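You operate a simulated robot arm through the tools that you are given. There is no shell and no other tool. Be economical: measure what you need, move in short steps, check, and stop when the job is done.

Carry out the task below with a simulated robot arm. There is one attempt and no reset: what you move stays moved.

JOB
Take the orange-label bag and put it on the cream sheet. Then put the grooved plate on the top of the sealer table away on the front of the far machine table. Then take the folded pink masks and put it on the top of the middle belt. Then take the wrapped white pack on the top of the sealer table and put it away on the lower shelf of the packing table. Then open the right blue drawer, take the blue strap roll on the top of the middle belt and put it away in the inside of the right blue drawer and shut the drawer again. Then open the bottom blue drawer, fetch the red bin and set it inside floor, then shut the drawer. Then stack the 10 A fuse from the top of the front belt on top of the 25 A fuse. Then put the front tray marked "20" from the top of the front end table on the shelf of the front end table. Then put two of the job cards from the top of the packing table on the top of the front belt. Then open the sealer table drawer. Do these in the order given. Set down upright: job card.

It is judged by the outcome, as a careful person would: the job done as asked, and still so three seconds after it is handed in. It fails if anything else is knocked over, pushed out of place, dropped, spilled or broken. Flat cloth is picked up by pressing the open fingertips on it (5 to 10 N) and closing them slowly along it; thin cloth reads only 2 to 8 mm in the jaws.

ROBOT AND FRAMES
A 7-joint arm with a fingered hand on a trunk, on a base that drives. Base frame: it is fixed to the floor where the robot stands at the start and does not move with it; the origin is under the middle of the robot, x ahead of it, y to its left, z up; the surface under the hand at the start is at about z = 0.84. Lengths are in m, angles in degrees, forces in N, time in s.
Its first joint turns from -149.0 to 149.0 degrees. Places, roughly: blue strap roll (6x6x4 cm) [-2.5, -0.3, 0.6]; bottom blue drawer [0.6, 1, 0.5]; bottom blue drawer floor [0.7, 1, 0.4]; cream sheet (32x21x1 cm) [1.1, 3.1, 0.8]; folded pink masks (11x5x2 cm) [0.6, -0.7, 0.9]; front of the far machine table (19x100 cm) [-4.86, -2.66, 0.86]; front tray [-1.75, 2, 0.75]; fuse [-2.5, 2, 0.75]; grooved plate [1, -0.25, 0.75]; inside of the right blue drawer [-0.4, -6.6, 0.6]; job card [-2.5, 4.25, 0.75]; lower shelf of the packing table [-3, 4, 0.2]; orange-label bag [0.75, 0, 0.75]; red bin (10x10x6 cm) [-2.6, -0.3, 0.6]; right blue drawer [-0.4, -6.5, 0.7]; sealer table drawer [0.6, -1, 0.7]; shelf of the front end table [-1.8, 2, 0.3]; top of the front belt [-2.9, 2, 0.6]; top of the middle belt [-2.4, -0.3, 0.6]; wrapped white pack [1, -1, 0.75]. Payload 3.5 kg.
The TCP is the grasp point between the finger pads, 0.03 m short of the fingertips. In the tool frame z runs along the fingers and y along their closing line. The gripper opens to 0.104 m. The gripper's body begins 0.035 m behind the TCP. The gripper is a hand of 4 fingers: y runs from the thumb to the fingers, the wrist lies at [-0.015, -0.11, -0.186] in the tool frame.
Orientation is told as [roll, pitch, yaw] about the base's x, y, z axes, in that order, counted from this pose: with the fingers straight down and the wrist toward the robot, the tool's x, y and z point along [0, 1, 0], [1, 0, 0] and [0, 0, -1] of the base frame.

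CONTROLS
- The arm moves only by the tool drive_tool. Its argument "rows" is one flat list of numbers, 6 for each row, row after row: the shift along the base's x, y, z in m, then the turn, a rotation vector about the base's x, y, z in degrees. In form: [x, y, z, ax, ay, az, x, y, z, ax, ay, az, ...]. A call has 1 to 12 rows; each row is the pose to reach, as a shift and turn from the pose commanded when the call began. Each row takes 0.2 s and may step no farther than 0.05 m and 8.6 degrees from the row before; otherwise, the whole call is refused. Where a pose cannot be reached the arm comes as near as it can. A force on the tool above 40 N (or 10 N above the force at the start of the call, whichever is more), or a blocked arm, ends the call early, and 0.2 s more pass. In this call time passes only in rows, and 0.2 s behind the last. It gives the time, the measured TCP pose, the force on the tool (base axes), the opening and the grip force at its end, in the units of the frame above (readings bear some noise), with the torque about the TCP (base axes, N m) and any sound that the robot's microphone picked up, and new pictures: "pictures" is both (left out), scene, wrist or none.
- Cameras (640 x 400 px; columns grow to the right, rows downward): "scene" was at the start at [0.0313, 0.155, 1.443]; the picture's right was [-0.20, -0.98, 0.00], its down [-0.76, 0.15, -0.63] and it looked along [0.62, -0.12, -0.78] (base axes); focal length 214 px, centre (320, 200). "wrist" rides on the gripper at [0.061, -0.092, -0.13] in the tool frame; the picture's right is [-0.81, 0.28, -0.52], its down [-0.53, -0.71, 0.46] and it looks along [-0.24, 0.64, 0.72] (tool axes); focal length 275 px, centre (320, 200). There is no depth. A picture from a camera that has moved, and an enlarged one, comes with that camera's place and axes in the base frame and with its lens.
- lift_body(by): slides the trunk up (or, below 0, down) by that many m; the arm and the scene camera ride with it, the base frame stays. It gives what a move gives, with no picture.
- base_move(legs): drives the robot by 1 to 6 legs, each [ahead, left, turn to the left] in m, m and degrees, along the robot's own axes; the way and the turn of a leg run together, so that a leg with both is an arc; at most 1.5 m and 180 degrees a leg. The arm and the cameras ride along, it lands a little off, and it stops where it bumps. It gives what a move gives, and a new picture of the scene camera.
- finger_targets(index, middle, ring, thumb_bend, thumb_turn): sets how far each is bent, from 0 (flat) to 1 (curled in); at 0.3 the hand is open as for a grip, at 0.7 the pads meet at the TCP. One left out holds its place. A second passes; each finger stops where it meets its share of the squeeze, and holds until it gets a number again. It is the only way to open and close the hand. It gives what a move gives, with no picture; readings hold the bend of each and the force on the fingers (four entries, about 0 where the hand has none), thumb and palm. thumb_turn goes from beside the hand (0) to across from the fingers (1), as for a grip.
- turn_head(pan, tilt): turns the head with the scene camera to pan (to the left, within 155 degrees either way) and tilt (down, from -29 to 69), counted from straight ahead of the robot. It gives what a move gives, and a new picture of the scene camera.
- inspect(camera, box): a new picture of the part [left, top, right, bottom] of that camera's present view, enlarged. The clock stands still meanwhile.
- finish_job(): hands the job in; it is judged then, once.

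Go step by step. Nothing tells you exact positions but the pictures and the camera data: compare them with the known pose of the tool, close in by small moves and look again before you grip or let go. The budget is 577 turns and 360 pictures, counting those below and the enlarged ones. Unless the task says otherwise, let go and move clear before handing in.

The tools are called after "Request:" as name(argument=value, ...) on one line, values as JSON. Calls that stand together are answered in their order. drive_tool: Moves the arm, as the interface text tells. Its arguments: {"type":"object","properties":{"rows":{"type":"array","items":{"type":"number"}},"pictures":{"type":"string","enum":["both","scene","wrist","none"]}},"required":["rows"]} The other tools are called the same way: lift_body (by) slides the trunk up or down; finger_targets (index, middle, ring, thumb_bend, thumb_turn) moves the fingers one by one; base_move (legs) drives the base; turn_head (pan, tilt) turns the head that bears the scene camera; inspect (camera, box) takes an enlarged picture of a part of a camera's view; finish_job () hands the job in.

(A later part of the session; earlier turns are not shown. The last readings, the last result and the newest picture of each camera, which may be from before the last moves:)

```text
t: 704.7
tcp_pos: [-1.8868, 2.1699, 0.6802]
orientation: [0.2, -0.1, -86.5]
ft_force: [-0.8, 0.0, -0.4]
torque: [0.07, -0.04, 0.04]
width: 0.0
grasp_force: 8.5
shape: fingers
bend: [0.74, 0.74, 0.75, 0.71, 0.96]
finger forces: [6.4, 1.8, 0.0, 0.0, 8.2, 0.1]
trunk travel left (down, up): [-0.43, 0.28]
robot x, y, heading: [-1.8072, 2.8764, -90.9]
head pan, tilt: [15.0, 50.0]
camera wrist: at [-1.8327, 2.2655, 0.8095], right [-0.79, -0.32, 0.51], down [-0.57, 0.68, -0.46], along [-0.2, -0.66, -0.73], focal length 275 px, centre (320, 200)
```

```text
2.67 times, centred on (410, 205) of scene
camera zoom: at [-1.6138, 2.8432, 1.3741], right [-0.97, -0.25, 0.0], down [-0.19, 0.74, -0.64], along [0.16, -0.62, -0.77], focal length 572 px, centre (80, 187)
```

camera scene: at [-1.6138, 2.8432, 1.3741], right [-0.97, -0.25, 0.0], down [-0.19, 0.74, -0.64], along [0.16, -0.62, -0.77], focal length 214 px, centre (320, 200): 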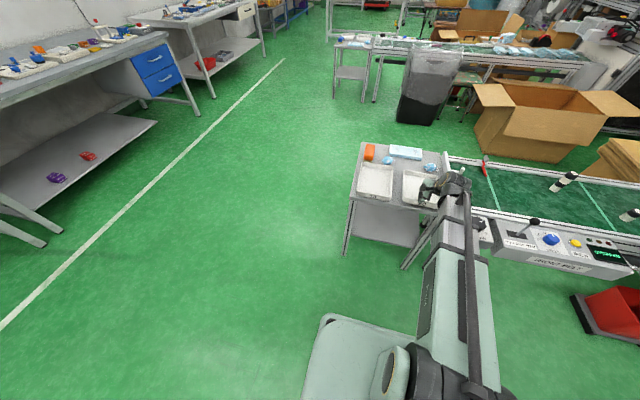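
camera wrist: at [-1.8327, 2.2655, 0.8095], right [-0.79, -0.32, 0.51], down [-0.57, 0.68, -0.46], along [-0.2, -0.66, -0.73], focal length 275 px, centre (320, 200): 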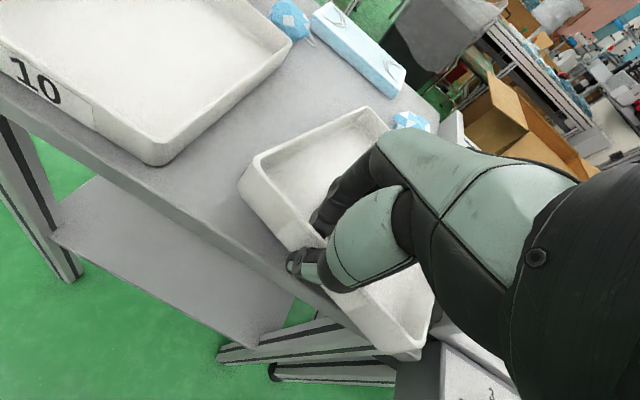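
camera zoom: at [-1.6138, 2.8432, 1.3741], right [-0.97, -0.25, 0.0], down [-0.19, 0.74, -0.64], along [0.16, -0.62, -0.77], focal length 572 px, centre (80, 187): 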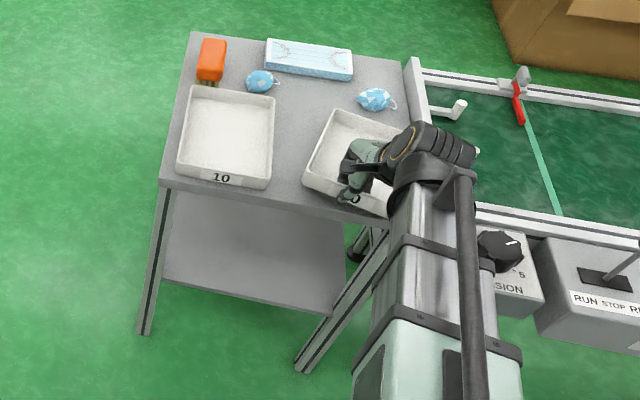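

Request:
drive_tool(rows=[0, 0, 0.02, 0, 0, 0, 0, 0, 0.04, 0, 0, 0], pictures="wrist")

Request:
inspect(camera="scene", box=[330, 130, 490, 280])

```text
t: 705.3
tcp_pos: [-1.8863, 2.1698, 0.7188]
orientation: [0.0, 0.1, -86.5]
ft_force: [0.3, -0.9, -1.2]
torque: [0.06, -0.03, 0.03]
width: 0.0003
grasp_force: 9.7
shape: fingers
bend: [0.74, 0.74, 0.75, 0.71, 0.96]
finger forces: [6.9, 2.2, 0.2, 0.0, 9.1, 0.1]
trunk travel left (down, up): [-0.43, 0.28]
robot x, y, heading: [-1.8039, 2.8731, -91.0]
head pan, tilt: [15.0, 50.0]
camera wrist: at [-1.8322, 2.2646, 0.8475], right [-0.79, -0.33, 0.52], down [-0.57, 0.68, -0.46], along [-0.2, -0.66, -0.73], focal length 275 px, centre (320, 200)
```

wrist: 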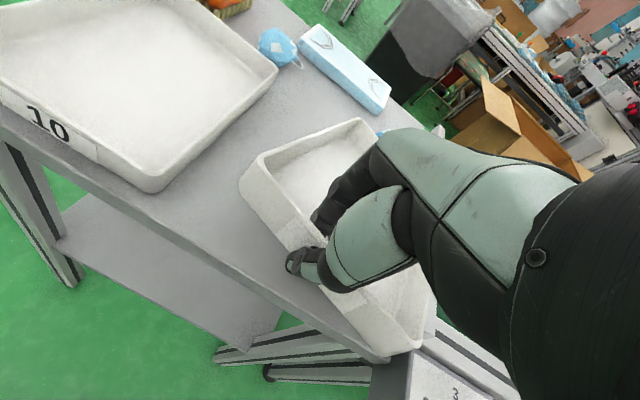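

```text
2.67 times, centred on (410, 205) of scene
camera zoom: at [-1.6138, 2.8432, 1.3741], right [-0.97, -0.25, 0.0], down [-0.19, 0.74, -0.64], along [0.16, -0.62, -0.77], focal length 572 px, centre (80, 187)
```

zoom: 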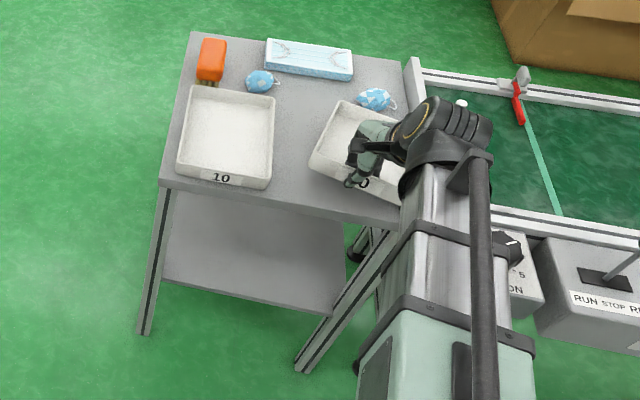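

Request:
finger_targets(index=0.95, middle=0.95, ring=0.95, thumb_bend=0.95)

Request:
drive_tool(rows=[0, 0, 0.02, 0, 0, 0, 0, 0, 0.05, 0, 0, 0], pictures="wrist")

Request:
inspect(camera="scene", box=[330, 130, 490, 280])

```text
t: 706.3
tcp_pos: [-1.8867, 2.1696, 0.7183]
orientation: [0.0, -0.1, -86.5]
ft_force: [0.2, -0.3, -1.7]
torque: [0.02, -0.06, 0.0]
width: 0.0009
grasp_force: 22.0
shape: fingers
bend: [0.78, 0.95, 0.95, 0.83, 0.91]
finger forces: [22.4, 0.1, 0.1, 0.0, 22.0, 0.0]
trunk travel left (down, up): [-0.43, 0.28]
robot x, y, heading: [-1.8049, 2.8788, -90.4]
head pan, tilt: [15.0, 50.0]
```

```text
t: 706.9
tcp_pos: [-1.8851, 2.1697, 0.7674]
orientation: [0.2, 0.0, -86.4]
ft_force: [0.0, -0.2, -1.3]
torque: [0.0, -0.05, 0.0]
width: 0.0011
grasp_force: 23.2
shape: fingers
bend: [0.78, 0.95, 0.95, 0.83, 0.91]
finger forces: [22.7, 0.1, 0.0, 0.0, 22.1, 0.1]
trunk travel left (down, up): [-0.43, 0.28]
robot x, y, heading: [-1.8051, 2.8734, -90.6]
head pan, tilt: [15.0, 50.0]
camera wrist: at [-1.8312, 2.2645, 0.8979], right [-0.79, -0.32, 0.52], down [-0.57, 0.68, -0.46], along [-0.2, -0.66, -0.73], focal length 275 px, centre (320, 200)
```

wrist: 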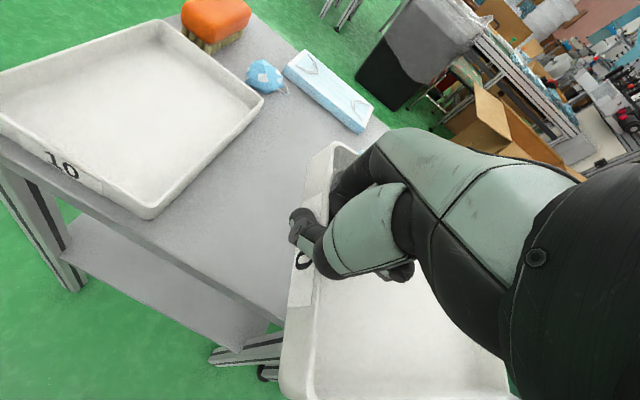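

```text
2.67 times, centred on (410, 205) of scene
camera zoom: at [-1.6138, 2.8432, 1.374], right [-0.97, -0.25, 0.0], down [-0.19, 0.74, -0.64], along [0.16, -0.62, -0.77], focal length 572 px, centre (80, 187)
```

zoom: 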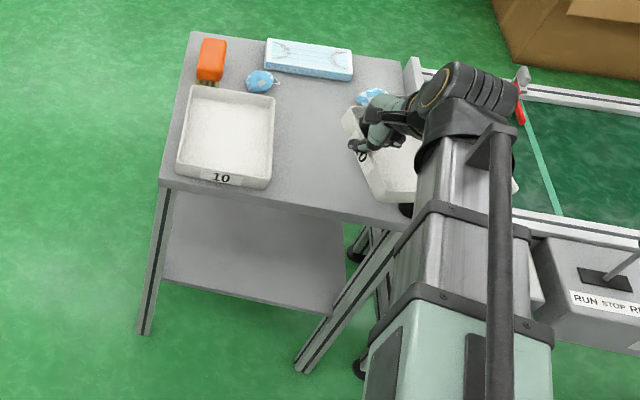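

The tray (light, ~1.3 N) is now held by index and thumb, turned so it extends to the west of the hand. That still fits the shelf (z≈0.31, x −1.98…−1.63, front y≈2.19). I raise it, back out and shift east.

Request:
drive_tool(rows=[0, 0, 0.04, 0, 0, 0, 0, 0, 0.08, 0, 0, 0], pictures="none")

Request:
base_move(legs=[[-0.23, 0, 0], [0, 0.17, 0]])

Request:
inspect(camera="scene", box=[300, 100, 520, 260])

```text
t: 707.5
tcp_pos: [-1.8881, 2.1694, 0.8479]
orientation: [0.1, 0.1, -86.5]
ft_force: [0.2, -0.1, -0.6]
torque: [0.01, -0.03, -0.01]
width: 0.001
grasp_force: 22.7
shape: fingers
bend: [0.78, 0.95, 0.95, 0.83, 0.91]
finger forces: [22.9, 0.0, 0.0, 0.0, 22.3, 0.0]
trunk travel left (down, up): [-0.43, 0.28]
robot x, y, heading: [-1.8057, 2.8735, -90.7]
head pan, tilt: [15.0, 50.0]
```

```text
t: 710.3
tcp_pos: [-1.7185, 2.3954, 0.847]
orientation: [0.2, 0.0, -86.5]
ft_force: [-0.4, -0.6, -2.2]
torque: [0.05, -0.06, -0.01]
width: 0.0011
grasp_force: 22.5
shape: fingers
bend: [0.78, 0.95, 0.95, 0.83, 0.91]
finger forces: [23.0, 0.0, 0.1, 0.1, 22.3, 0.0]
trunk travel left (down, up): [-0.43, 0.28]
robot x, y, heading: [-1.6346, 3.0999, -90.7]
head pan, tilt: [15.0, 50.0]
camera scene: at [-1.4427, 3.0698, 1.3741], right [-0.97, -0.25, 0.0], down [-0.19, 0.74, -0.64], along [0.16, -0.62, -0.77], focal length 214 px, centre (320, 200)
```

scene: 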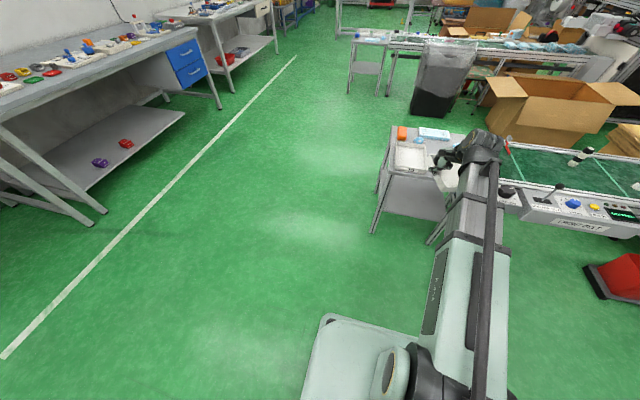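

```text
2.50 times, centred on (410, 180) of scene
camera zoom: at [-1.4427, 3.0698, 1.3741], right [-0.97, -0.25, 0.0], down [-0.19, 0.74, -0.64], along [0.16, -0.62, -0.77], focal length 536 px, centre (95, 250)
```

zoom: 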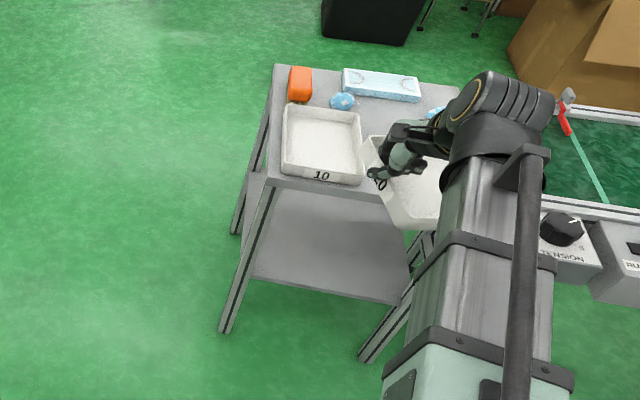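

Request:
lift_body(by=-0.4)

Request:
drive_tool(rows=[0, 0, -0.02, 0, 0, 0])

Request:
inspect(camera="scene", box=[300, 60, 520, 220])

```text
t: 714.1
tcp_pos: [-1.7187, 2.3947, 0.4484]
orientation: [0.2, 0.0, -86.6]
ft_force: [0.5, 0.0, -1.0]
torque: [-0.03, -0.05, 0.03]
width: 0.0014
grasp_force: 23.0
shape: fingers
bend: [0.78, 0.95, 0.95, 0.83, 0.91]
finger forces: [23.0, 0.0, 0.0, 0.0, 22.4, 0.1]
trunk travel left (down, up): [-0.03, 0.68]
robot x, y, heading: [-1.6325, 3.1034, -90.9]
head pan, tilt: [15.0, 50.0]
```

```text
t: 714.5
tcp_pos: [-1.719, 2.3969, 0.43]
orientation: [0.2, 0.1, -86.5]
ft_force: [0.0, 0.8, -1.0]
torque: [0.01, -0.05, 0.02]
width: 0.0015
grasp_force: 22.6
shape: fingers
bend: [0.78, 0.95, 0.95, 0.83, 0.91]
finger forces: [23.1, 0.1, 0.0, 0.0, 22.3, 0.0]
trunk travel left (down, up): [-0.03, 0.68]
robot x, y, heading: [-1.6341, 3.104, -90.8]
head pan, tilt: [15.0, 50.0]
camera scene: at [-1.4426, 3.0699, 0.9741], right [-0.97, -0.25, 0.0], down [-0.19, 0.74, -0.64], along [0.16, -0.62, -0.77], focal length 214 px, centre (320, 200)
camera wrist: at [-1.6637, 2.4915, 0.5586], right [-0.79, -0.32, 0.52], down [-0.57, 0.68, -0.46], along [-0.2, -0.66, -0.73], focal length 275 px, centre (320, 200)
```

scene: 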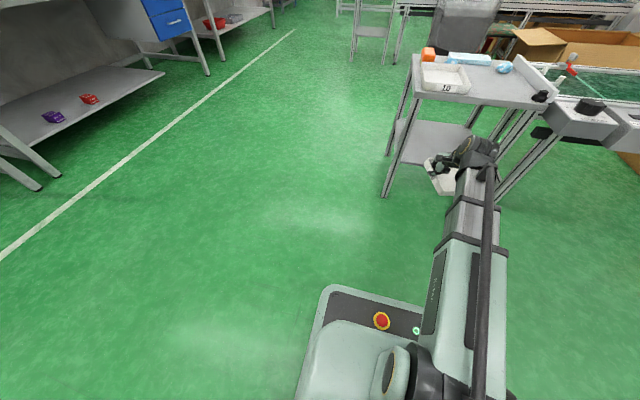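
wrist: 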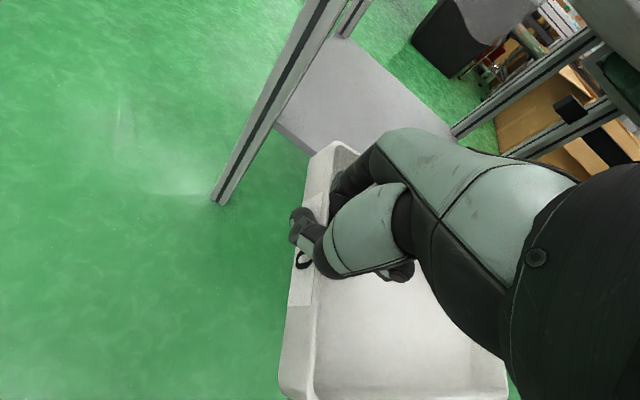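

```text
2.50 times, centred on (410, 140) of scene
camera zoom: at [-1.4426, 3.0699, 0.9741], right [-0.97, -0.25, 0.0], down [-0.19, 0.74, -0.64], along [0.16, -0.62, -0.77], focal length 536 px, centre (95, 350)
```

zoom: 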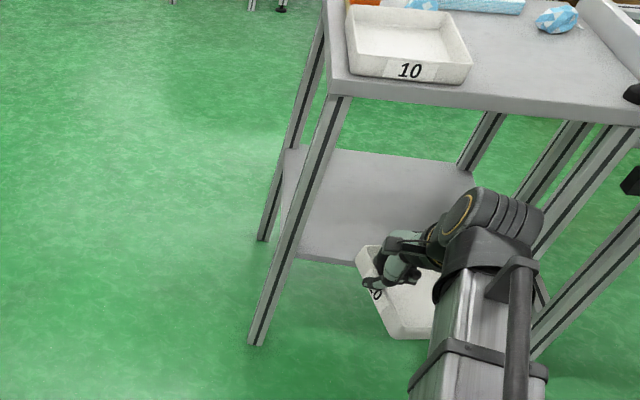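

The tray and shelf are both clear. I drive forward to slide the tray under the tabletop.

Request:
base_move(legs=[[0.17, -0.015, 0]])

Request:
drive_tool(rows=[0, 0, -0.01, 0, 0, 0], pictures="wrist")

Request:
inspect(camera="scene", box=[300, 60, 520, 220])

```text
t: 716.0
tcp_pos: [-1.739, 2.2263, 0.4296]
orientation: [0.2, 0.0, -86.7]
ft_force: [-0.1, -0.1, -0.5]
torque: [0.03, -0.01, 0.0]
width: 0.0012
grasp_force: 22.5
shape: fingers
bend: [0.78, 0.95, 0.95, 0.83, 0.91]
finger forces: [23.2, 0.1, 0.0, 0.1, 22.5, 0.1]
trunk travel left (down, up): [-0.03, 0.68]
robot x, y, heading: [-1.6498, 2.9298, -90.7]
head pan, tilt: [15.0, 50.0]
camera scene: at [-1.4602, 2.8985, 0.9741], right [-0.97, -0.24, 0.0], down [-0.19, 0.74, -0.64], along [0.16, -0.62, -0.77], focal length 214 px, centre (320, 200)
```

scene: 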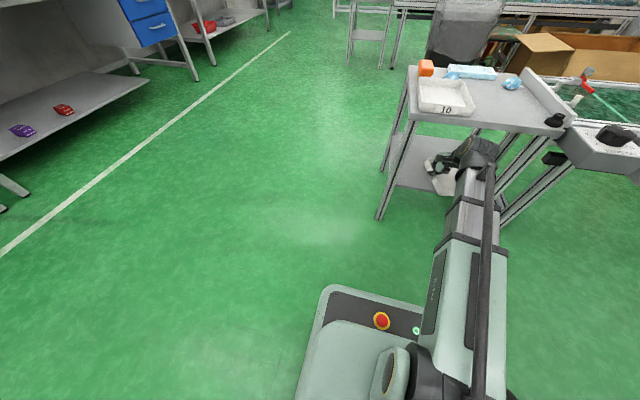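

```text
t: 716.4
tcp_pos: [-1.738, 2.2266, 0.419]
orientation: [0.1, 0.0, -86.6]
ft_force: [-0.3, 0.0, -0.9]
torque: [0.01, -0.09, 0.01]
width: 0.0015
grasp_force: 23.2
shape: fingers
bend: [0.78, 0.95, 0.95, 0.83, 0.91]
finger forces: [23.2, 0.0, 0.0, 0.0, 22.5, 0.1]
trunk travel left (down, up): [-0.03, 0.68]
robot x, y, heading: [-1.651, 2.9309, -90.9]
head pan, tilt: [15.0, 50.0]
camera wrist: at [-1.6828, 2.3213, 0.5478], right [-0.79, -0.32, 0.52], down [-0.57, 0.68, -0.46], along [-0.2, -0.66, -0.73], focal length 275 px, centre (320, 200)
```

wrist: 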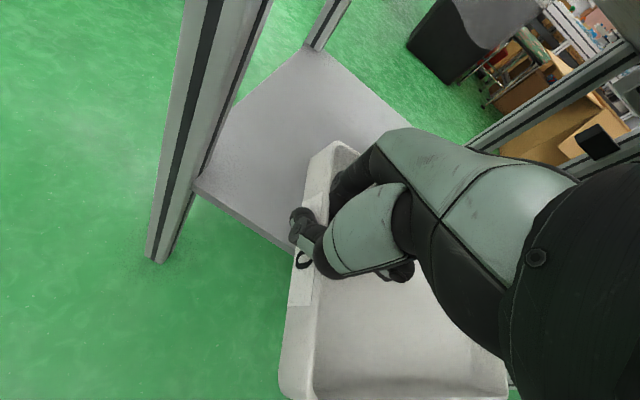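

```text
2.50 times, centred on (410, 140) of scene
camera zoom: at [-1.4602, 2.8985, 0.9741], right [-0.97, -0.24, 0.0], down [-0.19, 0.74, -0.64], along [0.16, -0.62, -0.77], focal length 536 px, centre (95, 350)
```

zoom: 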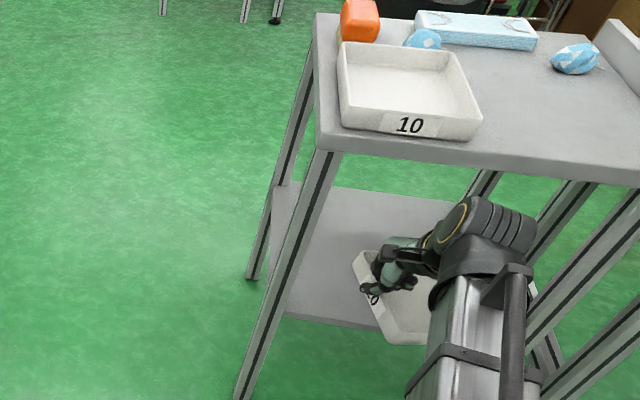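

Request:
drive_tool(rows=[0.005, 0, -0.025, 0, 0, 0, 0.005, -0.02, -0.045, 0, 0, 0, 0.005, -0.05, -0.045, 0, 0, 0, 0.005, -0.08, -0.045, 0, 0, 0], pictures="wrist")

Request:
inspect(camera="scene", box=[300, 60, 520, 220])

```text
t: 717.4
tcp_pos: [-1.7328, 2.1442, 0.3699]
orientation: [0.0, -0.1, -86.8]
ft_force: [0.7, -0.3, -0.9]
torque: [0.02, -0.07, 0.0]
width: 0.0014
grasp_force: 22.8
shape: fingers
bend: [0.78, 0.95, 0.95, 0.83, 0.91]
finger forces: [23.4, 0.0, 0.0, 0.0, 22.6, 0.0]
trunk travel left (down, up): [-0.03, 0.68]
robot x, y, heading: [-1.6512, 2.9297, -90.7]
head pan, tilt: [15.0, 50.0]
camera wrist: at [-1.6776, 2.2391, 0.5003], right [-0.79, -0.32, 0.52], down [-0.57, 0.68, -0.46], along [-0.2, -0.66, -0.73], focal length 275 px, centre (320, 200)
```

wrist: 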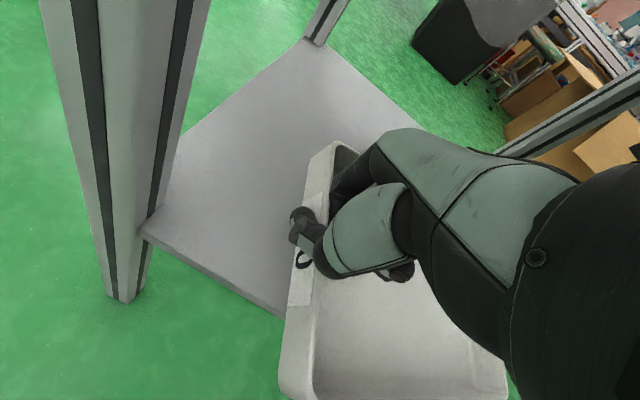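

```text
2.50 times, centred on (410, 140) of scene
camera zoom: at [-1.4602, 2.8985, 0.9741], right [-0.97, -0.24, 0.0], down [-0.19, 0.74, -0.64], along [0.16, -0.62, -0.77], focal length 536 px, centre (95, 350)
```

zoom: 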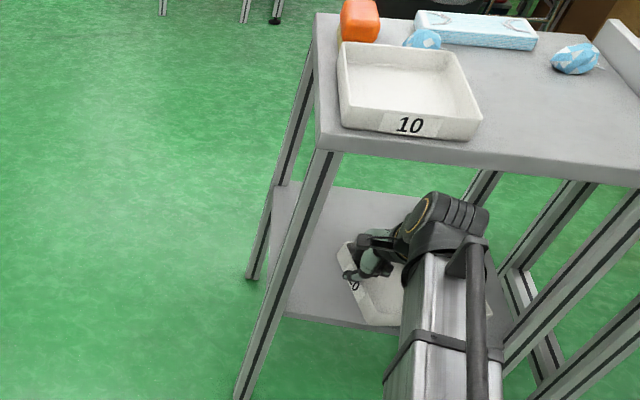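

Request:
drive_tool(rows=[0, -0.02, -0.012, 0, 0, 0, 0, -0.04, -0.018, 0, 0, 0, 0, -0.06, -0.018, 0, 0, 0], pictures="wrist")

Request:
inspect(camera="scene", box=[300, 60, 520, 220])

```text
t: 718.2
tcp_pos: [-1.7323, 2.0849, 0.3565]
orientation: [0.1, 0.0, -86.9]
ft_force: [0.3, 0.9, -0.5]
torque: [0.02, -0.09, 0.0]
width: 0.0017
grasp_force: 22.8
shape: fingers
bend: [0.78, 0.95, 0.95, 0.83, 0.91]
finger forces: [23.4, 0.0, 0.1, 0.0, 22.6, 0.0]
trunk travel left (down, up): [-0.03, 0.68]
robot x, y, heading: [-1.6511, 2.9292, -91.2]
head pan, tilt: [15.0, 50.0]
camera wrist: at [-1.6779, 2.18, 0.4864], right [-0.79, -0.32, 0.52], down [-0.57, 0.68, -0.46], along [-0.2, -0.66, -0.73], focal length 275 px, centre (320, 200)
```

wrist: 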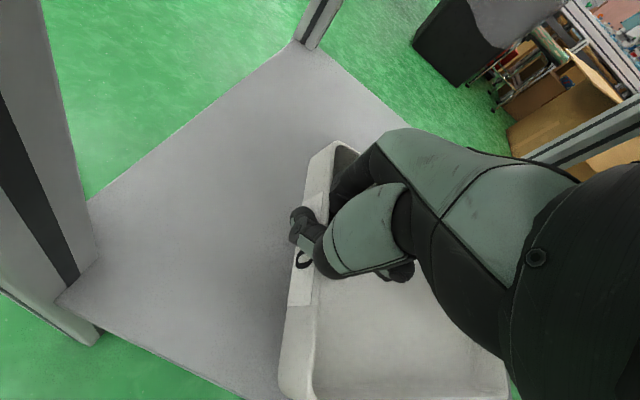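

```text
2.50 times, centred on (410, 140) of scene
camera zoom: at [-1.4602, 2.8985, 0.9741], right [-0.97, -0.24, 0.0], down [-0.19, 0.74, -0.64], along [0.16, -0.62, -0.77], focal length 536 px, centre (95, 350)
```

zoom: 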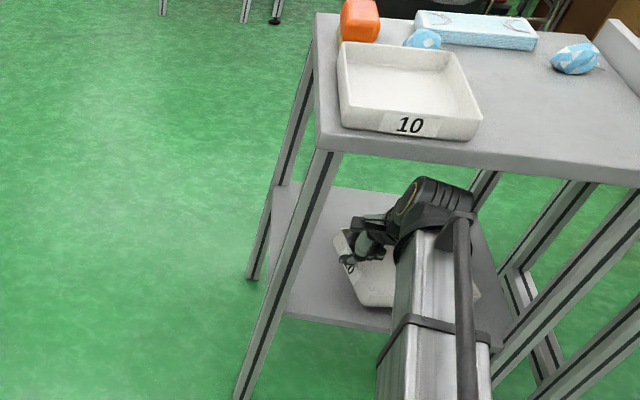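

Request:
drive_tool(rows=[0, -0.01, -0.006, 0, 0, 0, 0, -0.015, -0.012, 0, 0, 0, 0, -0.015, -0.018, 0, 0, 0, 0, -0.015, -0.024, 0, 0, 0], pictures="wrist")

```text
t: 719.2
tcp_pos: [-1.7321, 2.0698, 0.3321]
orientation: [0.1, 0.1, -86.7]
ft_force: [-0.3, -0.7, 0.2]
torque: [0.04, 0.17, 0.04]
width: 0.0014
grasp_force: 24.5
shape: fingers
bend: [0.78, 0.95, 0.95, 0.83, 0.9]
finger forces: [25.7, 0.0, 0.0, 0.1, 24.0, 0.0]
trunk travel left (down, up): [-0.03, 0.68]
robot x, y, heading: [-1.6528, 2.9334, -90.9]
head pan, tilt: [15.0, 50.0]
camera wrist: at [-1.6776, 2.166, 0.4621], right [-0.79, -0.32, 0.52], down [-0.57, 0.68, -0.46], along [-0.2, -0.66, -0.73], focal length 275 px, centre (320, 200)
```

wrist: 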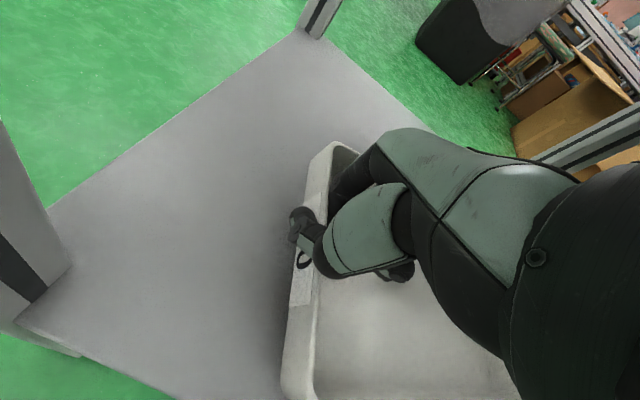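

Request:
drive_tool(rows=[0, 0, -0.004, 0, 0, 0, 0, 0, -0.008, 0, 0, 0, 0, 0, -0.011, 0, 0, 0], pictures="none")

```text
t: 720.0
tcp_pos: [-1.7334, 2.0706, 0.3219]
orientation: [0.1, 0.0, -86.7]
ft_force: [-0.8, -0.7, 1.0]
torque: [0.03, 0.34, 0.11]
width: 0.0028
grasp_force: 28.4
shape: fingers
bend: [0.78, 0.95, 0.95, 0.84, 0.9]
finger forces: [29.4, 0.0, 0.1, 0.0, 26.4, 0.0]
trunk travel left (down, up): [-0.03, 0.68]
robot x, y, heading: [-1.6514, 2.932, -90.8]
head pan, tilt: [15.0, 50.0]
```

Request:
drive_tool(rows=[0, 0, -0.004, 0, 0, 0, 0, 0, -0.008, 0, 0, 0, 0, 0, -0.011, 0, 0, 0], pictures="wrist")

Request:
inspect(camera="scene", box=[300, 60, 520, 220])

```text
t: 720.8
tcp_pos: [-1.732, 2.0709, 0.3112]
orientation: [0.2, -0.1, -86.7]
ft_force: [1.6, -0.4, 5.2]
torque: [-0.1, 0.46, 0.09]
width: 0.004
grasp_force: 31.3
shape: fingers
bend: [0.78, 0.95, 0.95, 0.84, 0.89]
finger forces: [32.0, 0.0, 0.1, 0.0, 29.7, 0.0]
trunk travel left (down, up): [-0.03, 0.68]
robot x, y, heading: [-1.6505, 2.9344, -90.8]
head pan, tilt: [15.0, 50.0]
camera wrist: at [-1.6779, 2.1661, 0.441], right [-0.79, -0.32, 0.52], down [-0.57, 0.68, -0.46], along [-0.2, -0.66, -0.72], focal length 275 px, centre (320, 200)
```

wrist: 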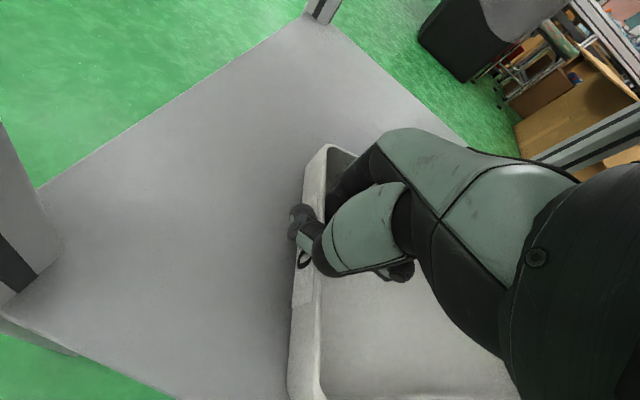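

```text
2.50 times, centred on (410, 140) of scene
camera zoom: at [-1.4601, 2.8989, 0.9742], right [-0.97, -0.24, 0.0], down [-0.19, 0.74, -0.64], along [0.16, -0.62, -0.77], focal length 536 px, centre (95, 350)
```

zoom: 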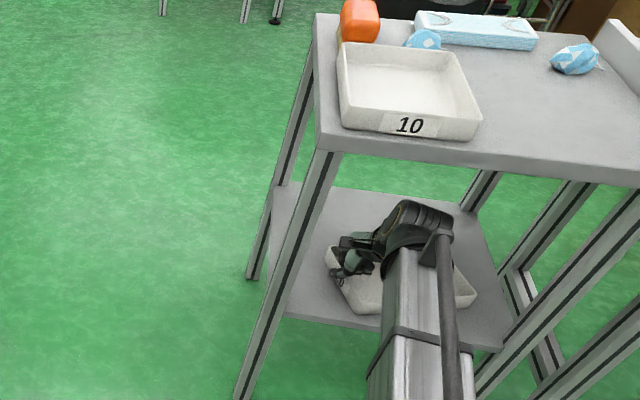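

The tray rests on the shelf. I open a little and lift out carefully.

Request:
finger_targets(index=0.62, middle=0.75, ring=0.75, thumb_bend=0.6)

Request:
drive_tool(rows=[0, 0, 0.01, 0, 0, 0, 0, 0, 0.03, 0, 0, 0, 0, 0, 0.05, 0, 0, 0], pictures="wrist")

Request:
inspect(camera="scene", box=[300, 60, 520, 220])

```text
t: 721.9
tcp_pos: [-1.7323, 2.0694, 0.3161]
orientation: [0.3, -0.6, -86.9]
ft_force: [3.4, -3.0, 25.1]
torque: [0.16, -0.22, -0.21]
width: 0.0012
grasp_force: 23.1
shape: fingers
bend: [0.73, 0.75, 0.75, 0.71, 0.91]
finger forces: [23.8, 0.0, 0.1, 0.0, 22.5, 0.0]
trunk travel left (down, up): [-0.03, 0.68]
robot x, y, heading: [-1.6521, 2.9318, -90.7]
head pan, tilt: [15.0, 50.0]
stopped: the force on the tool passed its limit at 40 N (the readings are from after the stop); the commanded pose is now the measured one
```

```text
t: 722.7
tcp_pos: [-1.7358, 2.0714, 0.3612]
orientation: [0.2, -0.1, -86.9]
ft_force: [0.1, -0.1, 0.7]
torque: [0.02, 0.0, -0.01]
width: 0.0231
grasp_force: 0.0
shape: fingers
bend: [0.62, 0.75, 0.75, 0.6, 0.97]
finger forces: [0.1, 0.0, 0.0, 0.0, 0.0, 0.1]
trunk travel left (down, up): [-0.03, 0.68]
robot x, y, heading: [-1.6514, 2.9335, -90.9]
head pan, tilt: [15.0, 50.0]
camera wrist: at [-1.6794, 2.1665, 0.4908], right [-0.8, -0.32, 0.52], down [-0.57, 0.68, -0.46], along [-0.2, -0.66, -0.72], focal length 275 px, centre (320, 200)
```

wrist: 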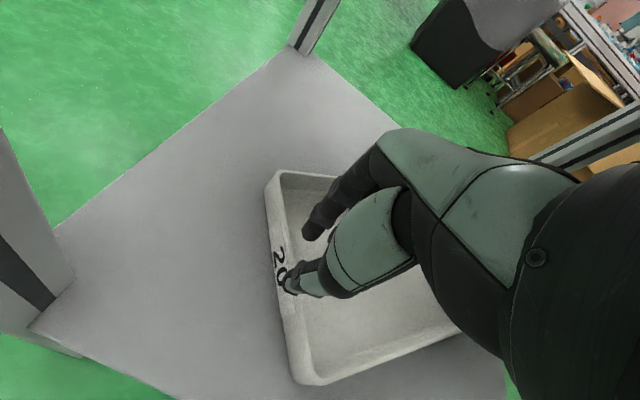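

```text
2.50 times, centred on (410, 140) of scene
camera zoom: at [-1.4602, 2.8983, 0.974], right [-0.97, -0.24, 0.0], down [-0.19, 0.74, -0.64], along [0.16, -0.62, -0.77], focal length 536 px, centre (95, 350)
```

zoom: 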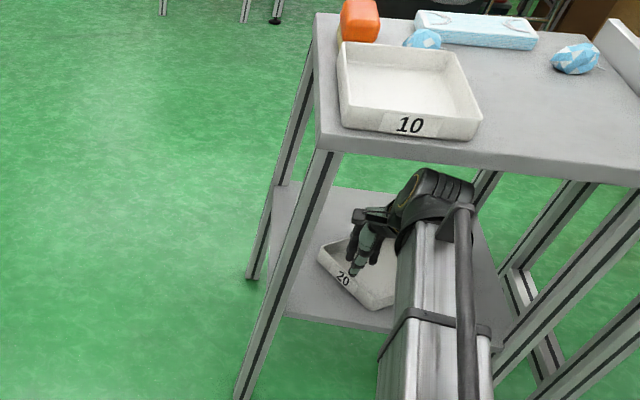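

Request:
finger_targets(index=0.95, middle=0.95, ring=0.95, thumb_bend=0.72)

Request:
drive_tool(rows=[0, 0.005, 0.008, 0, 0, 0, 0, 0.03, 0.012, 0, 0, 0, 0, 0.06, 0.014, 0, 0, 0, 0, 0.1, 0.014, 0, 0, 0, 0, 0.14, 0.014, 0, 0, 0], pictures="wrist")

```text
t: 723.7
tcp_pos: [-1.7336, 2.0712, 0.361]
orientation: [0.2, -0.1, -86.9]
ft_force: [-0.2, 0.1, 0.3]
torque: [-0.01, 0.0, -0.06]
width: 0.017
grasp_force: 0.2
shape: fingers
bend: [0.88, 0.95, 0.95, 0.67, 0.97]
finger forces: [0.0, 0.0, 0.0, 0.1, 0.0, 0.0]
trunk travel left (down, up): [-0.03, 0.68]
robot x, y, heading: [-1.6499, 2.9305, -91.1]
head pan, tilt: [15.0, 50.0]
```

```text
t: 724.9
tcp_pos: [-1.7342, 2.2103, 0.3769]
orientation: [0.2, -0.2, -86.7]
ft_force: [-0.7, 0.3, 0.7]
torque: [0.02, -0.02, 0.01]
width: 0.0353
grasp_force: 0.0
shape: fingers
bend: [0.95, 0.95, 0.95, 0.72, 0.97]
finger forces: [0.1, 0.0, 0.0, 0.0, 0.0, 0.0]
trunk travel left (down, up): [-0.03, 0.68]
robot x, y, heading: [-1.6519, 2.9335, -90.8]
head pan, tilt: [15.0, 50.0]
camera wrist: at [-1.6783, 2.3061, 0.5058], right [-0.8, -0.32, 0.52], down [-0.57, 0.68, -0.46], along [-0.2, -0.66, -0.72], focal length 275 px, centre (320, 200)
```

wrist: 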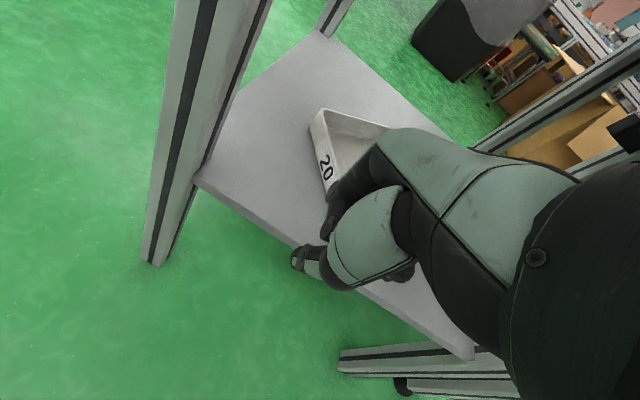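

Tray "20" is on the shelf. Next, task 9: the job cards on the packing table. I back off, raise and turn around.

Request:
base_move(legs=[[-0.15, 0, 0]])

Request:
lift_body(by=0.4)

Request:
drive_tool(rows=[0, 0, 0.05, 0, 0, 0, 0, 0, 0.1, 0, 0, 0, 0, 0, 0.15, 0, 0, 0, 0, 0, 0.2, 0, 0, 0, 0, 0, 0.25, 0, 0, 0, 0, 0, 0.3, 0, 0, 0, 0, 0, 0.35, 0, 0, 0], pictures="none")

Request:
base_move(legs=[[0.25, 0.15, 0], [0, 0, 180], [0, 0.9, 0]])

Request:
turn_head(pan=5, tilt=30)

```text
t: 726.2
tcp_pos: [-1.7301, 2.3577, 0.3772]
orientation: [0.2, -0.2, -86.7]
ft_force: [0.4, 1.0, -0.3]
torque: [-0.03, -0.01, -0.02]
width: 0.036
grasp_force: 0.0
shape: fingers
bend: [0.95, 0.95, 0.95, 0.72, 0.97]
finger forces: [0.0, 0.1, 0.1, 0.0, 0.1, 0.0]
trunk travel left (down, up): [-0.03, 0.68]
robot x, y, heading: [-1.6479, 3.0783, -90.9]
head pan, tilt: [15.0, 50.0]
camera scene: at [-1.4578, 3.0462, 0.9741], right [-0.97, -0.24, 0.0], down [-0.19, 0.74, -0.64], along [0.16, -0.62, -0.77], focal length 214 px, centre (320, 200)
```

scene: 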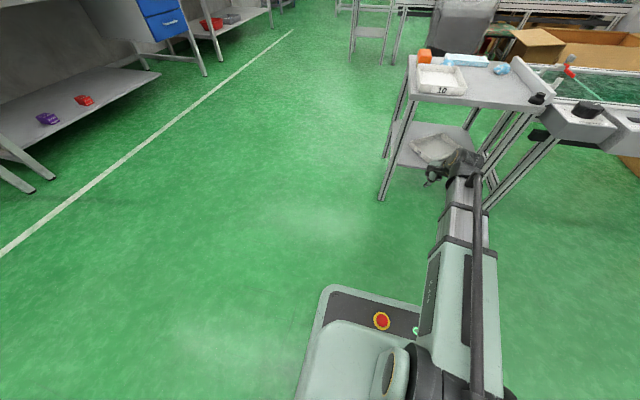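

```text
t: 730.1
tcp_pos: [-1.73, 2.3574, 0.7763]
orientation: [0.1, -0.1, -86.7]
ft_force: [0.2, -0.1, 0.5]
torque: [-0.03, -0.01, 0.02]
width: 0.0364
grasp_force: 0.2
shape: fingers
bend: [0.95, 0.95, 0.95, 0.72, 0.97]
finger forces: [0.1, 0.1, 0.0, 0.2, 0.1, 0.0]
trunk travel left (down, up): [-0.43, 0.28]
robot x, y, heading: [-1.6456, 3.0755, -91.0]
head pan, tilt: [15.0, 50.0]
```

```text
t: 731.7
tcp_pos: [-1.7313, 2.3557, 1.1273]
orientation: [0.2, -0.1, -86.7]
ft_force: [0.6, -0.2, 0.1]
torque: [-0.01, -0.01, 0.0]
width: 0.0367
grasp_force: 0.0
shape: fingers
bend: [0.95, 0.95, 0.95, 0.72, 0.97]
finger forces: [0.0, 0.0, 0.0, 0.0, 0.1, 0.1]
trunk travel left (down, up): [-0.43, 0.28]
robot x, y, heading: [-1.6469, 3.0775, -90.9]
head pan, tilt: [15.0, 50.0]
```

```text
t: 745.7
tcp_pos: [-2.3971, 3.5085, 1.1271]
orientation: [0.2, -0.1, 96.5]
ft_force: [0.5, 0.4, 0.6]
torque: [0.02, -0.02, 0.0]
width: 0.0368
grasp_force: 0.0
shape: fingers
bend: [0.95, 0.95, 0.95, 0.72, 0.97]
finger forces: [0.1, 0.0, 0.0, 0.1, 0.0, 0.0]
trunk travel left (down, up): [-0.43, 0.28]
robot x, y, heading: [-2.4402, 2.7811, 92.5]
head pan, tilt: [15.0, 50.0]
camera scene: at [-2.6287, 2.8036, 1.3741], right [0.95, 0.3, 0.0], down [0.23, -0.73, -0.64], along [-0.19, 0.61, -0.77], focal length 214 px, centre (320, 200)
```

scene: 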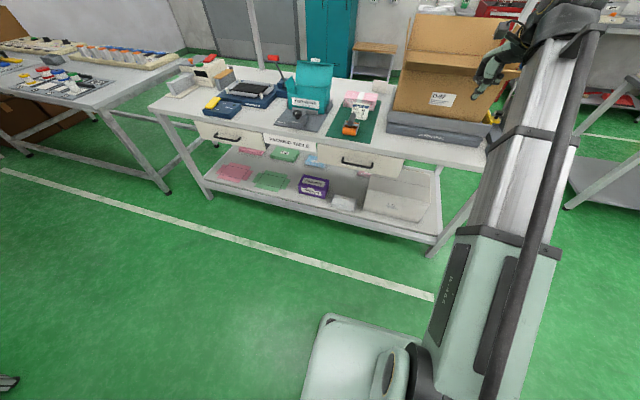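

```text
t: 746.5
tcp_pos: [-2.3969, 3.5078, 1.1267]
orientation: [0.3, -0.2, 96.6]
ft_force: [-0.6, 0.5, 0.3]
torque: [-0.01, 0.03, -0.02]
width: 0.0367
grasp_force: 0.1
shape: fingers
bend: [0.95, 0.95, 0.95, 0.72, 0.97]
finger forces: [0.1, 0.0, 0.1, 0.0, 0.0, 0.0]
trunk travel left (down, up): [-0.43, 0.28]
robot x, y, heading: [-2.4418, 2.7814, 92.1]
head pan, tilt: [5.0, 30.0]
camera scene: at [-2.6174, 2.8197, 1.4035], right [0.99, 0.13, 0.0], down [0.06, -0.5, -0.87], along [-0.11, 0.86, -0.5], focal length 214 px, centre (320, 200)
```

scene: 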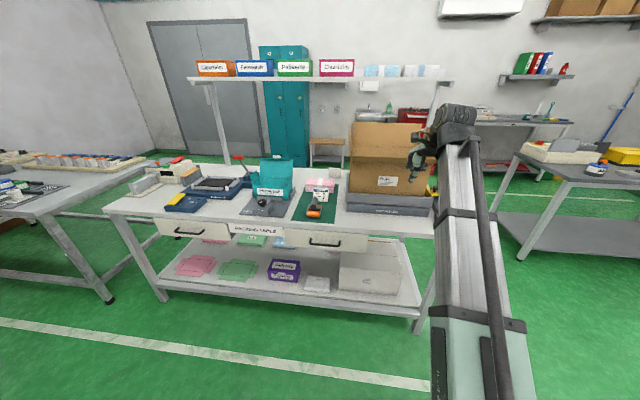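

Request:
inspect(camera="scene", box=[230, 130, 390, 240])

Request:
inspect(camera="scene", box=[100, 130, 260, 240])

```text
3.64 times, centred on (310, 185) of scene
camera zoom: at [-2.6174, 2.8197, 1.4035], right [0.99, 0.13, 0.0], down [0.06, -0.5, -0.87], along [-0.11, 0.86, -0.5], focal length 780 px, centre (356, 254)
```

zoom: 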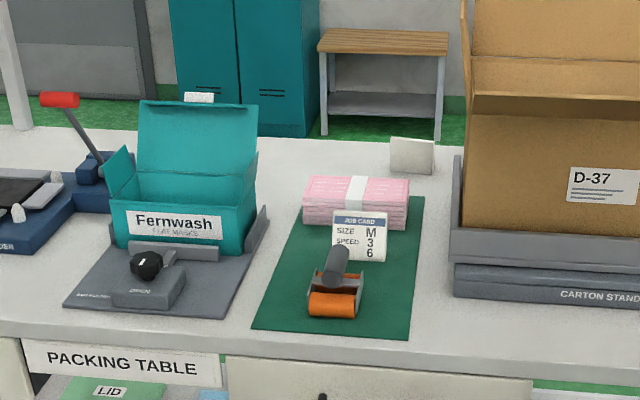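

```text
3.64 times, centred on (180, 185) of scene
camera zoom: at [-2.6174, 2.8197, 1.4035], right [0.99, 0.13, 0.0], down [0.06, -0.5, -0.87], along [-0.11, 0.86, -0.5], focal length 780 px, centre (829, 254)
```

zoom: 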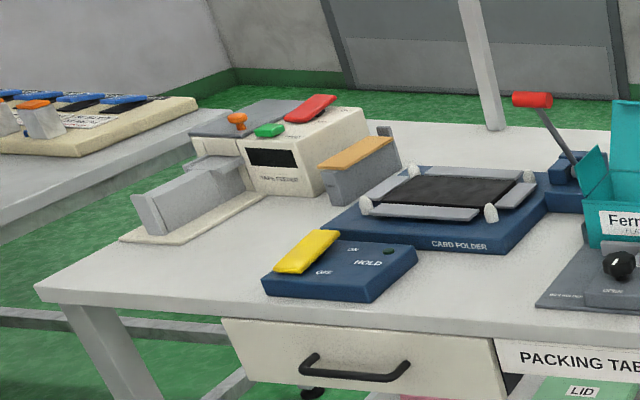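

I see a job card standing at about [-2.73, 3.77] and white card backs at about [-2.68, 4.09] and behind the teal box. I move in for a wrist view.

Request:
base_move(legs=[[0.25, 0.35, -2]])

Request:
lift_body(by=0.2)

Request:
drive_tool(rows=[0, 0, 0.0, 0, 0, -3, 0, 0.0, 0, 0, 0, -6.5])

```text
t: 749.1
tcp_pos: [-2.7375, 3.7461, 1.1271]
orientation: [0.2, -0.2, 94.8]
ft_force: [-0.4, -0.7, 0.2]
torque: [0.0, -0.01, 0.01]
width: 0.0364
grasp_force: 0.1
shape: fingers
bend: [0.95, 0.95, 0.95, 0.72, 0.97]
finger forces: [0.0, 0.0, 0.0, 0.1, 0.0, 0.1]
trunk travel left (down, up): [-0.43, 0.28]
robot x, y, heading: [-2.8019, 3.0202, 90.8]
head pan, tilt: [5.0, 30.0]
camera scene: at [-2.9786, 3.0644, 1.4036], right [1.0, 0.1, 0.0], down [0.05, -0.5, -0.87], along [-0.08, 0.86, -0.5], focal length 214 px, centre (320, 200)
```

scene: 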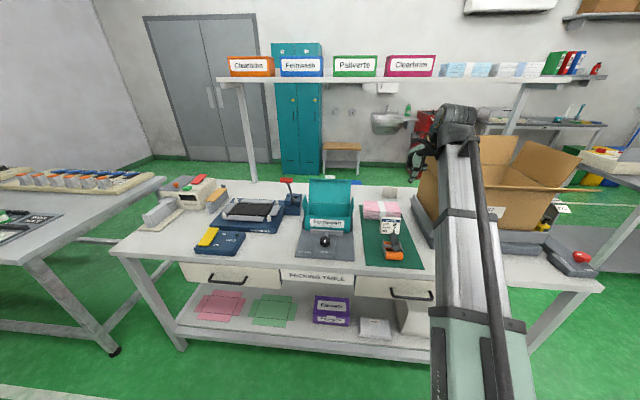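

```text
t: 751.3
tcp_pos: [-2.7372, 3.7459, 1.3262]
orientation: [0.2, -0.1, 94.7]
ft_force: [0.3, -0.1, -0.2]
torque: [0.01, 0.0, 0.02]
width: 0.0365
grasp_force: 0.2
shape: fingers
bend: [0.95, 0.95, 0.95, 0.72, 0.97]
finger forces: [0.0, 0.0, 0.1, 0.1, 0.0, 0.1]
trunk travel left (down, up): [-0.63, 0.08]
robot x, y, heading: [-2.8006, 3.022, 90.4]
head pan, tilt: [5.0, 30.0]
```

```text
t: 751.9
tcp_pos: [-2.7375, 3.7466, 1.3262]
orientation: [0.2, -0.2, 88.1]
ft_force: [-0.3, 0.6, 0.3]
torque: [0.02, 0.02, 0.0]
width: 0.0368
grasp_force: 0.1
shape: fingers
bend: [0.95, 0.95, 0.95, 0.72, 0.97]
finger forces: [0.0, 0.0, 0.1, 0.0, 0.0, 0.0]
trunk travel left (down, up): [-0.63, 0.08]
robot x, y, heading: [-2.8011, 3.0224, 90.3]
head pan, tilt: [5.0, 30.0]
camera scene: at [-2.9787, 3.0644, 1.6036], right [1.0, 0.1, 0.0], down [0.05, -0.5, -0.87], along [-0.08, 0.86, -0.5], focal length 214 px, centre (320, 200)
camera wrist: at [-2.8021, 3.655, 1.4556], right [0.82, 0.25, 0.52], down [0.51, -0.73, -0.46], along [0.26, 0.64, -0.72], focal length 275 px, centre (320, 200)
```

scene: 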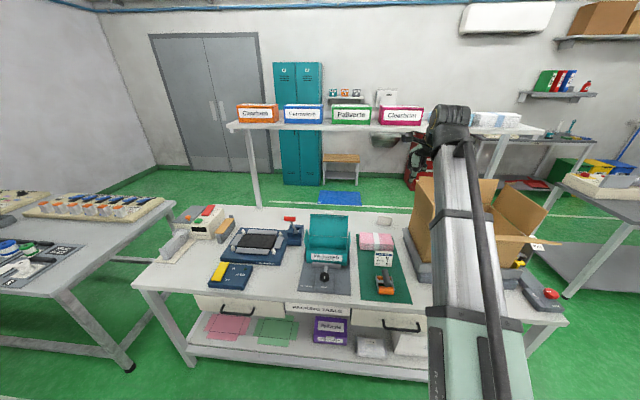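
wrist: 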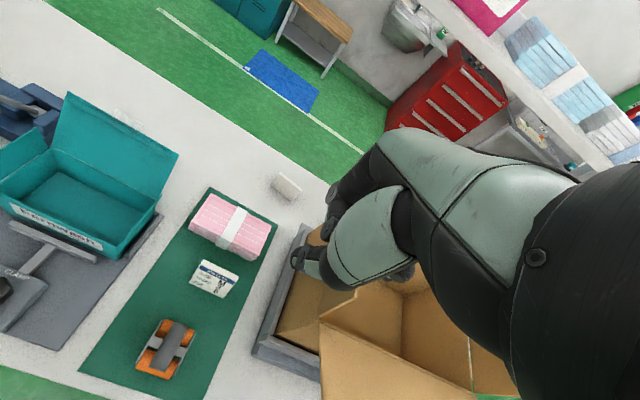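

Request:
inspect(camera="wrist", box=[70, 90, 330, 320])

Request:
inspect(camera="scene", box=[290, 200, 430, 300])

```text
1.74 times, centred on (200, 205) of wrist
camera zoom: at [-2.8021, 3.655, 1.4556], right [0.82, 0.25, 0.52], down [0.51, -0.73, -0.46], along [0.26, 0.64, -0.72], focal length 479 px, centre (529, 191)
```

zoom: 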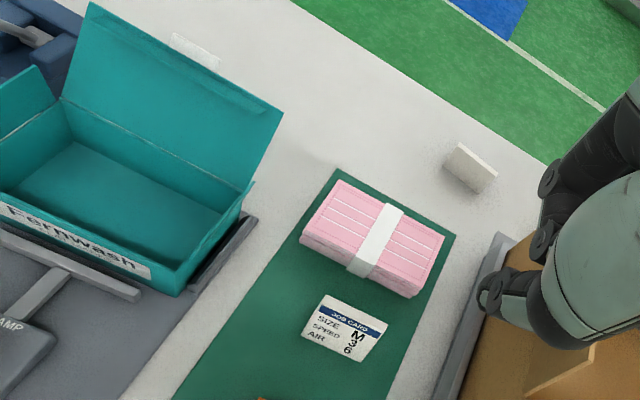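

```text
4.00 times, centred on (360, 250) of scene
camera zoom: at [-2.9787, 3.0644, 1.6036], right [1.0, 0.1, 0.0], down [0.05, -0.5, -0.87], along [-0.08, 0.86, -0.5], focal length 858 px, centre (160, 0)
```

zoom: 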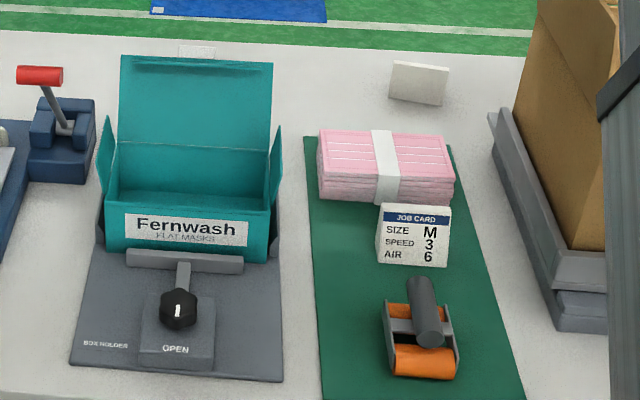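

Request:
inspect(camera="scene", box=[365, 205, 425, 245])

Request:
inspect(camera="wrist", box=[180, 160, 310, 300])

```text
10.00 times, centred on (395, 225) of scene
camera zoom: at [-2.9787, 3.0644, 1.6036], right [1.0, 0.1, 0.0], down [0.05, -0.5, -0.87], along [-0.08, 0.86, -0.5], focal length 2145 px, centre (-430, -50)
```

zoom: 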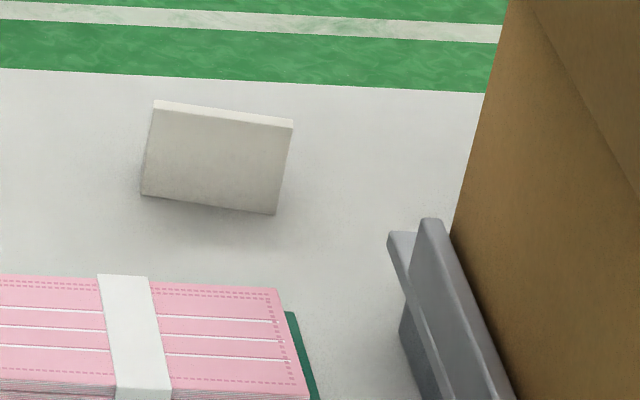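

```text
2.86 times, centred on (245, 230) of wrist
camera zoom: at [-2.8021, 3.655, 1.4556], right [0.82, 0.25, 0.52], down [0.51, -0.73, -0.46], along [0.26, 0.64, -0.72], focal length 786 px, centre (534, 114)
```

zoom: 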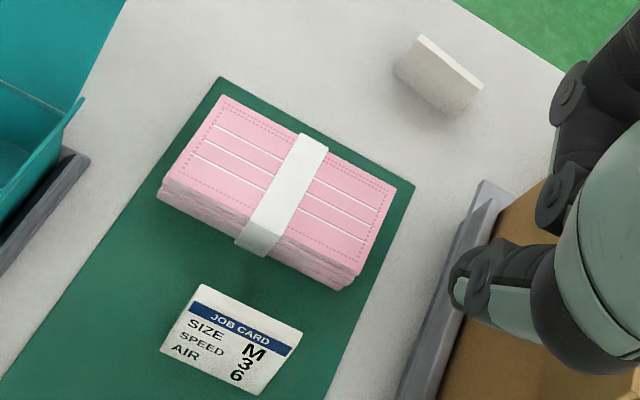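

Request:
inspect(camera="scene", box=[360, 150, 580, 300])

Request:
turn_head(pan=-45, tilt=40)

```text
2.67 times, centred on (470, 225) of scene
camera zoom: at [-2.9787, 3.0644, 1.6036], right [1.0, 0.1, 0.0], down [0.05, -0.5, -0.87], along [-0.08, 0.86, -0.5], focal length 572 px, centre (-80, 133)
```

zoom: 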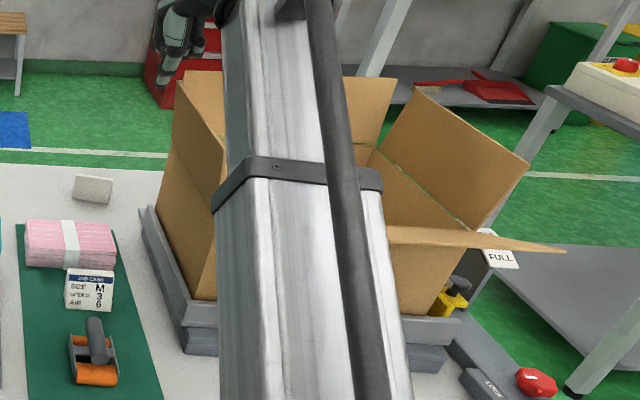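

```text
t: 753.1
tcp_pos: [-2.7381, 3.7438, 1.3259]
orientation: [0.1, -0.2, 88.1]
ft_force: [-0.3, 0.0, -0.7]
torque: [0.02, 0.03, -0.04]
width: 0.0364
grasp_force: 0.2
shape: fingers
bend: [0.95, 0.95, 0.95, 0.72, 0.97]
finger forces: [0.1, 0.1, 0.0, 0.0, 0.0, 0.1]
trunk travel left (down, up): [-0.63, 0.08]
robot x, y, heading: [-2.8009, 3.0217, 90.6]
head pan, tilt: [-45.0, 40.0]
camera scene: at [-2.9104, 3.0351, 1.5883], right [0.71, -0.7, 0.0], down [-0.45, -0.46, -0.77], along [0.54, 0.55, -0.64], focal length 214 px, centre (320, 200)
```

scene: 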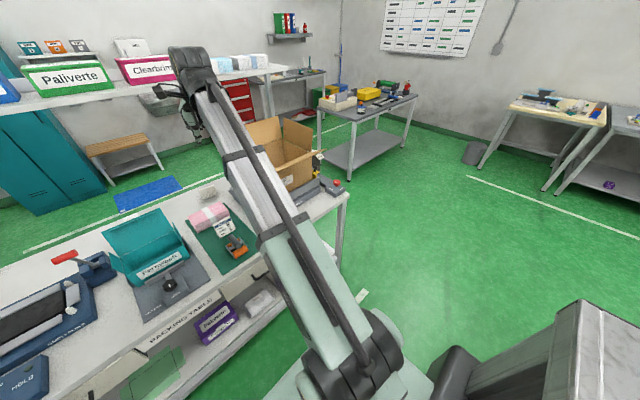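

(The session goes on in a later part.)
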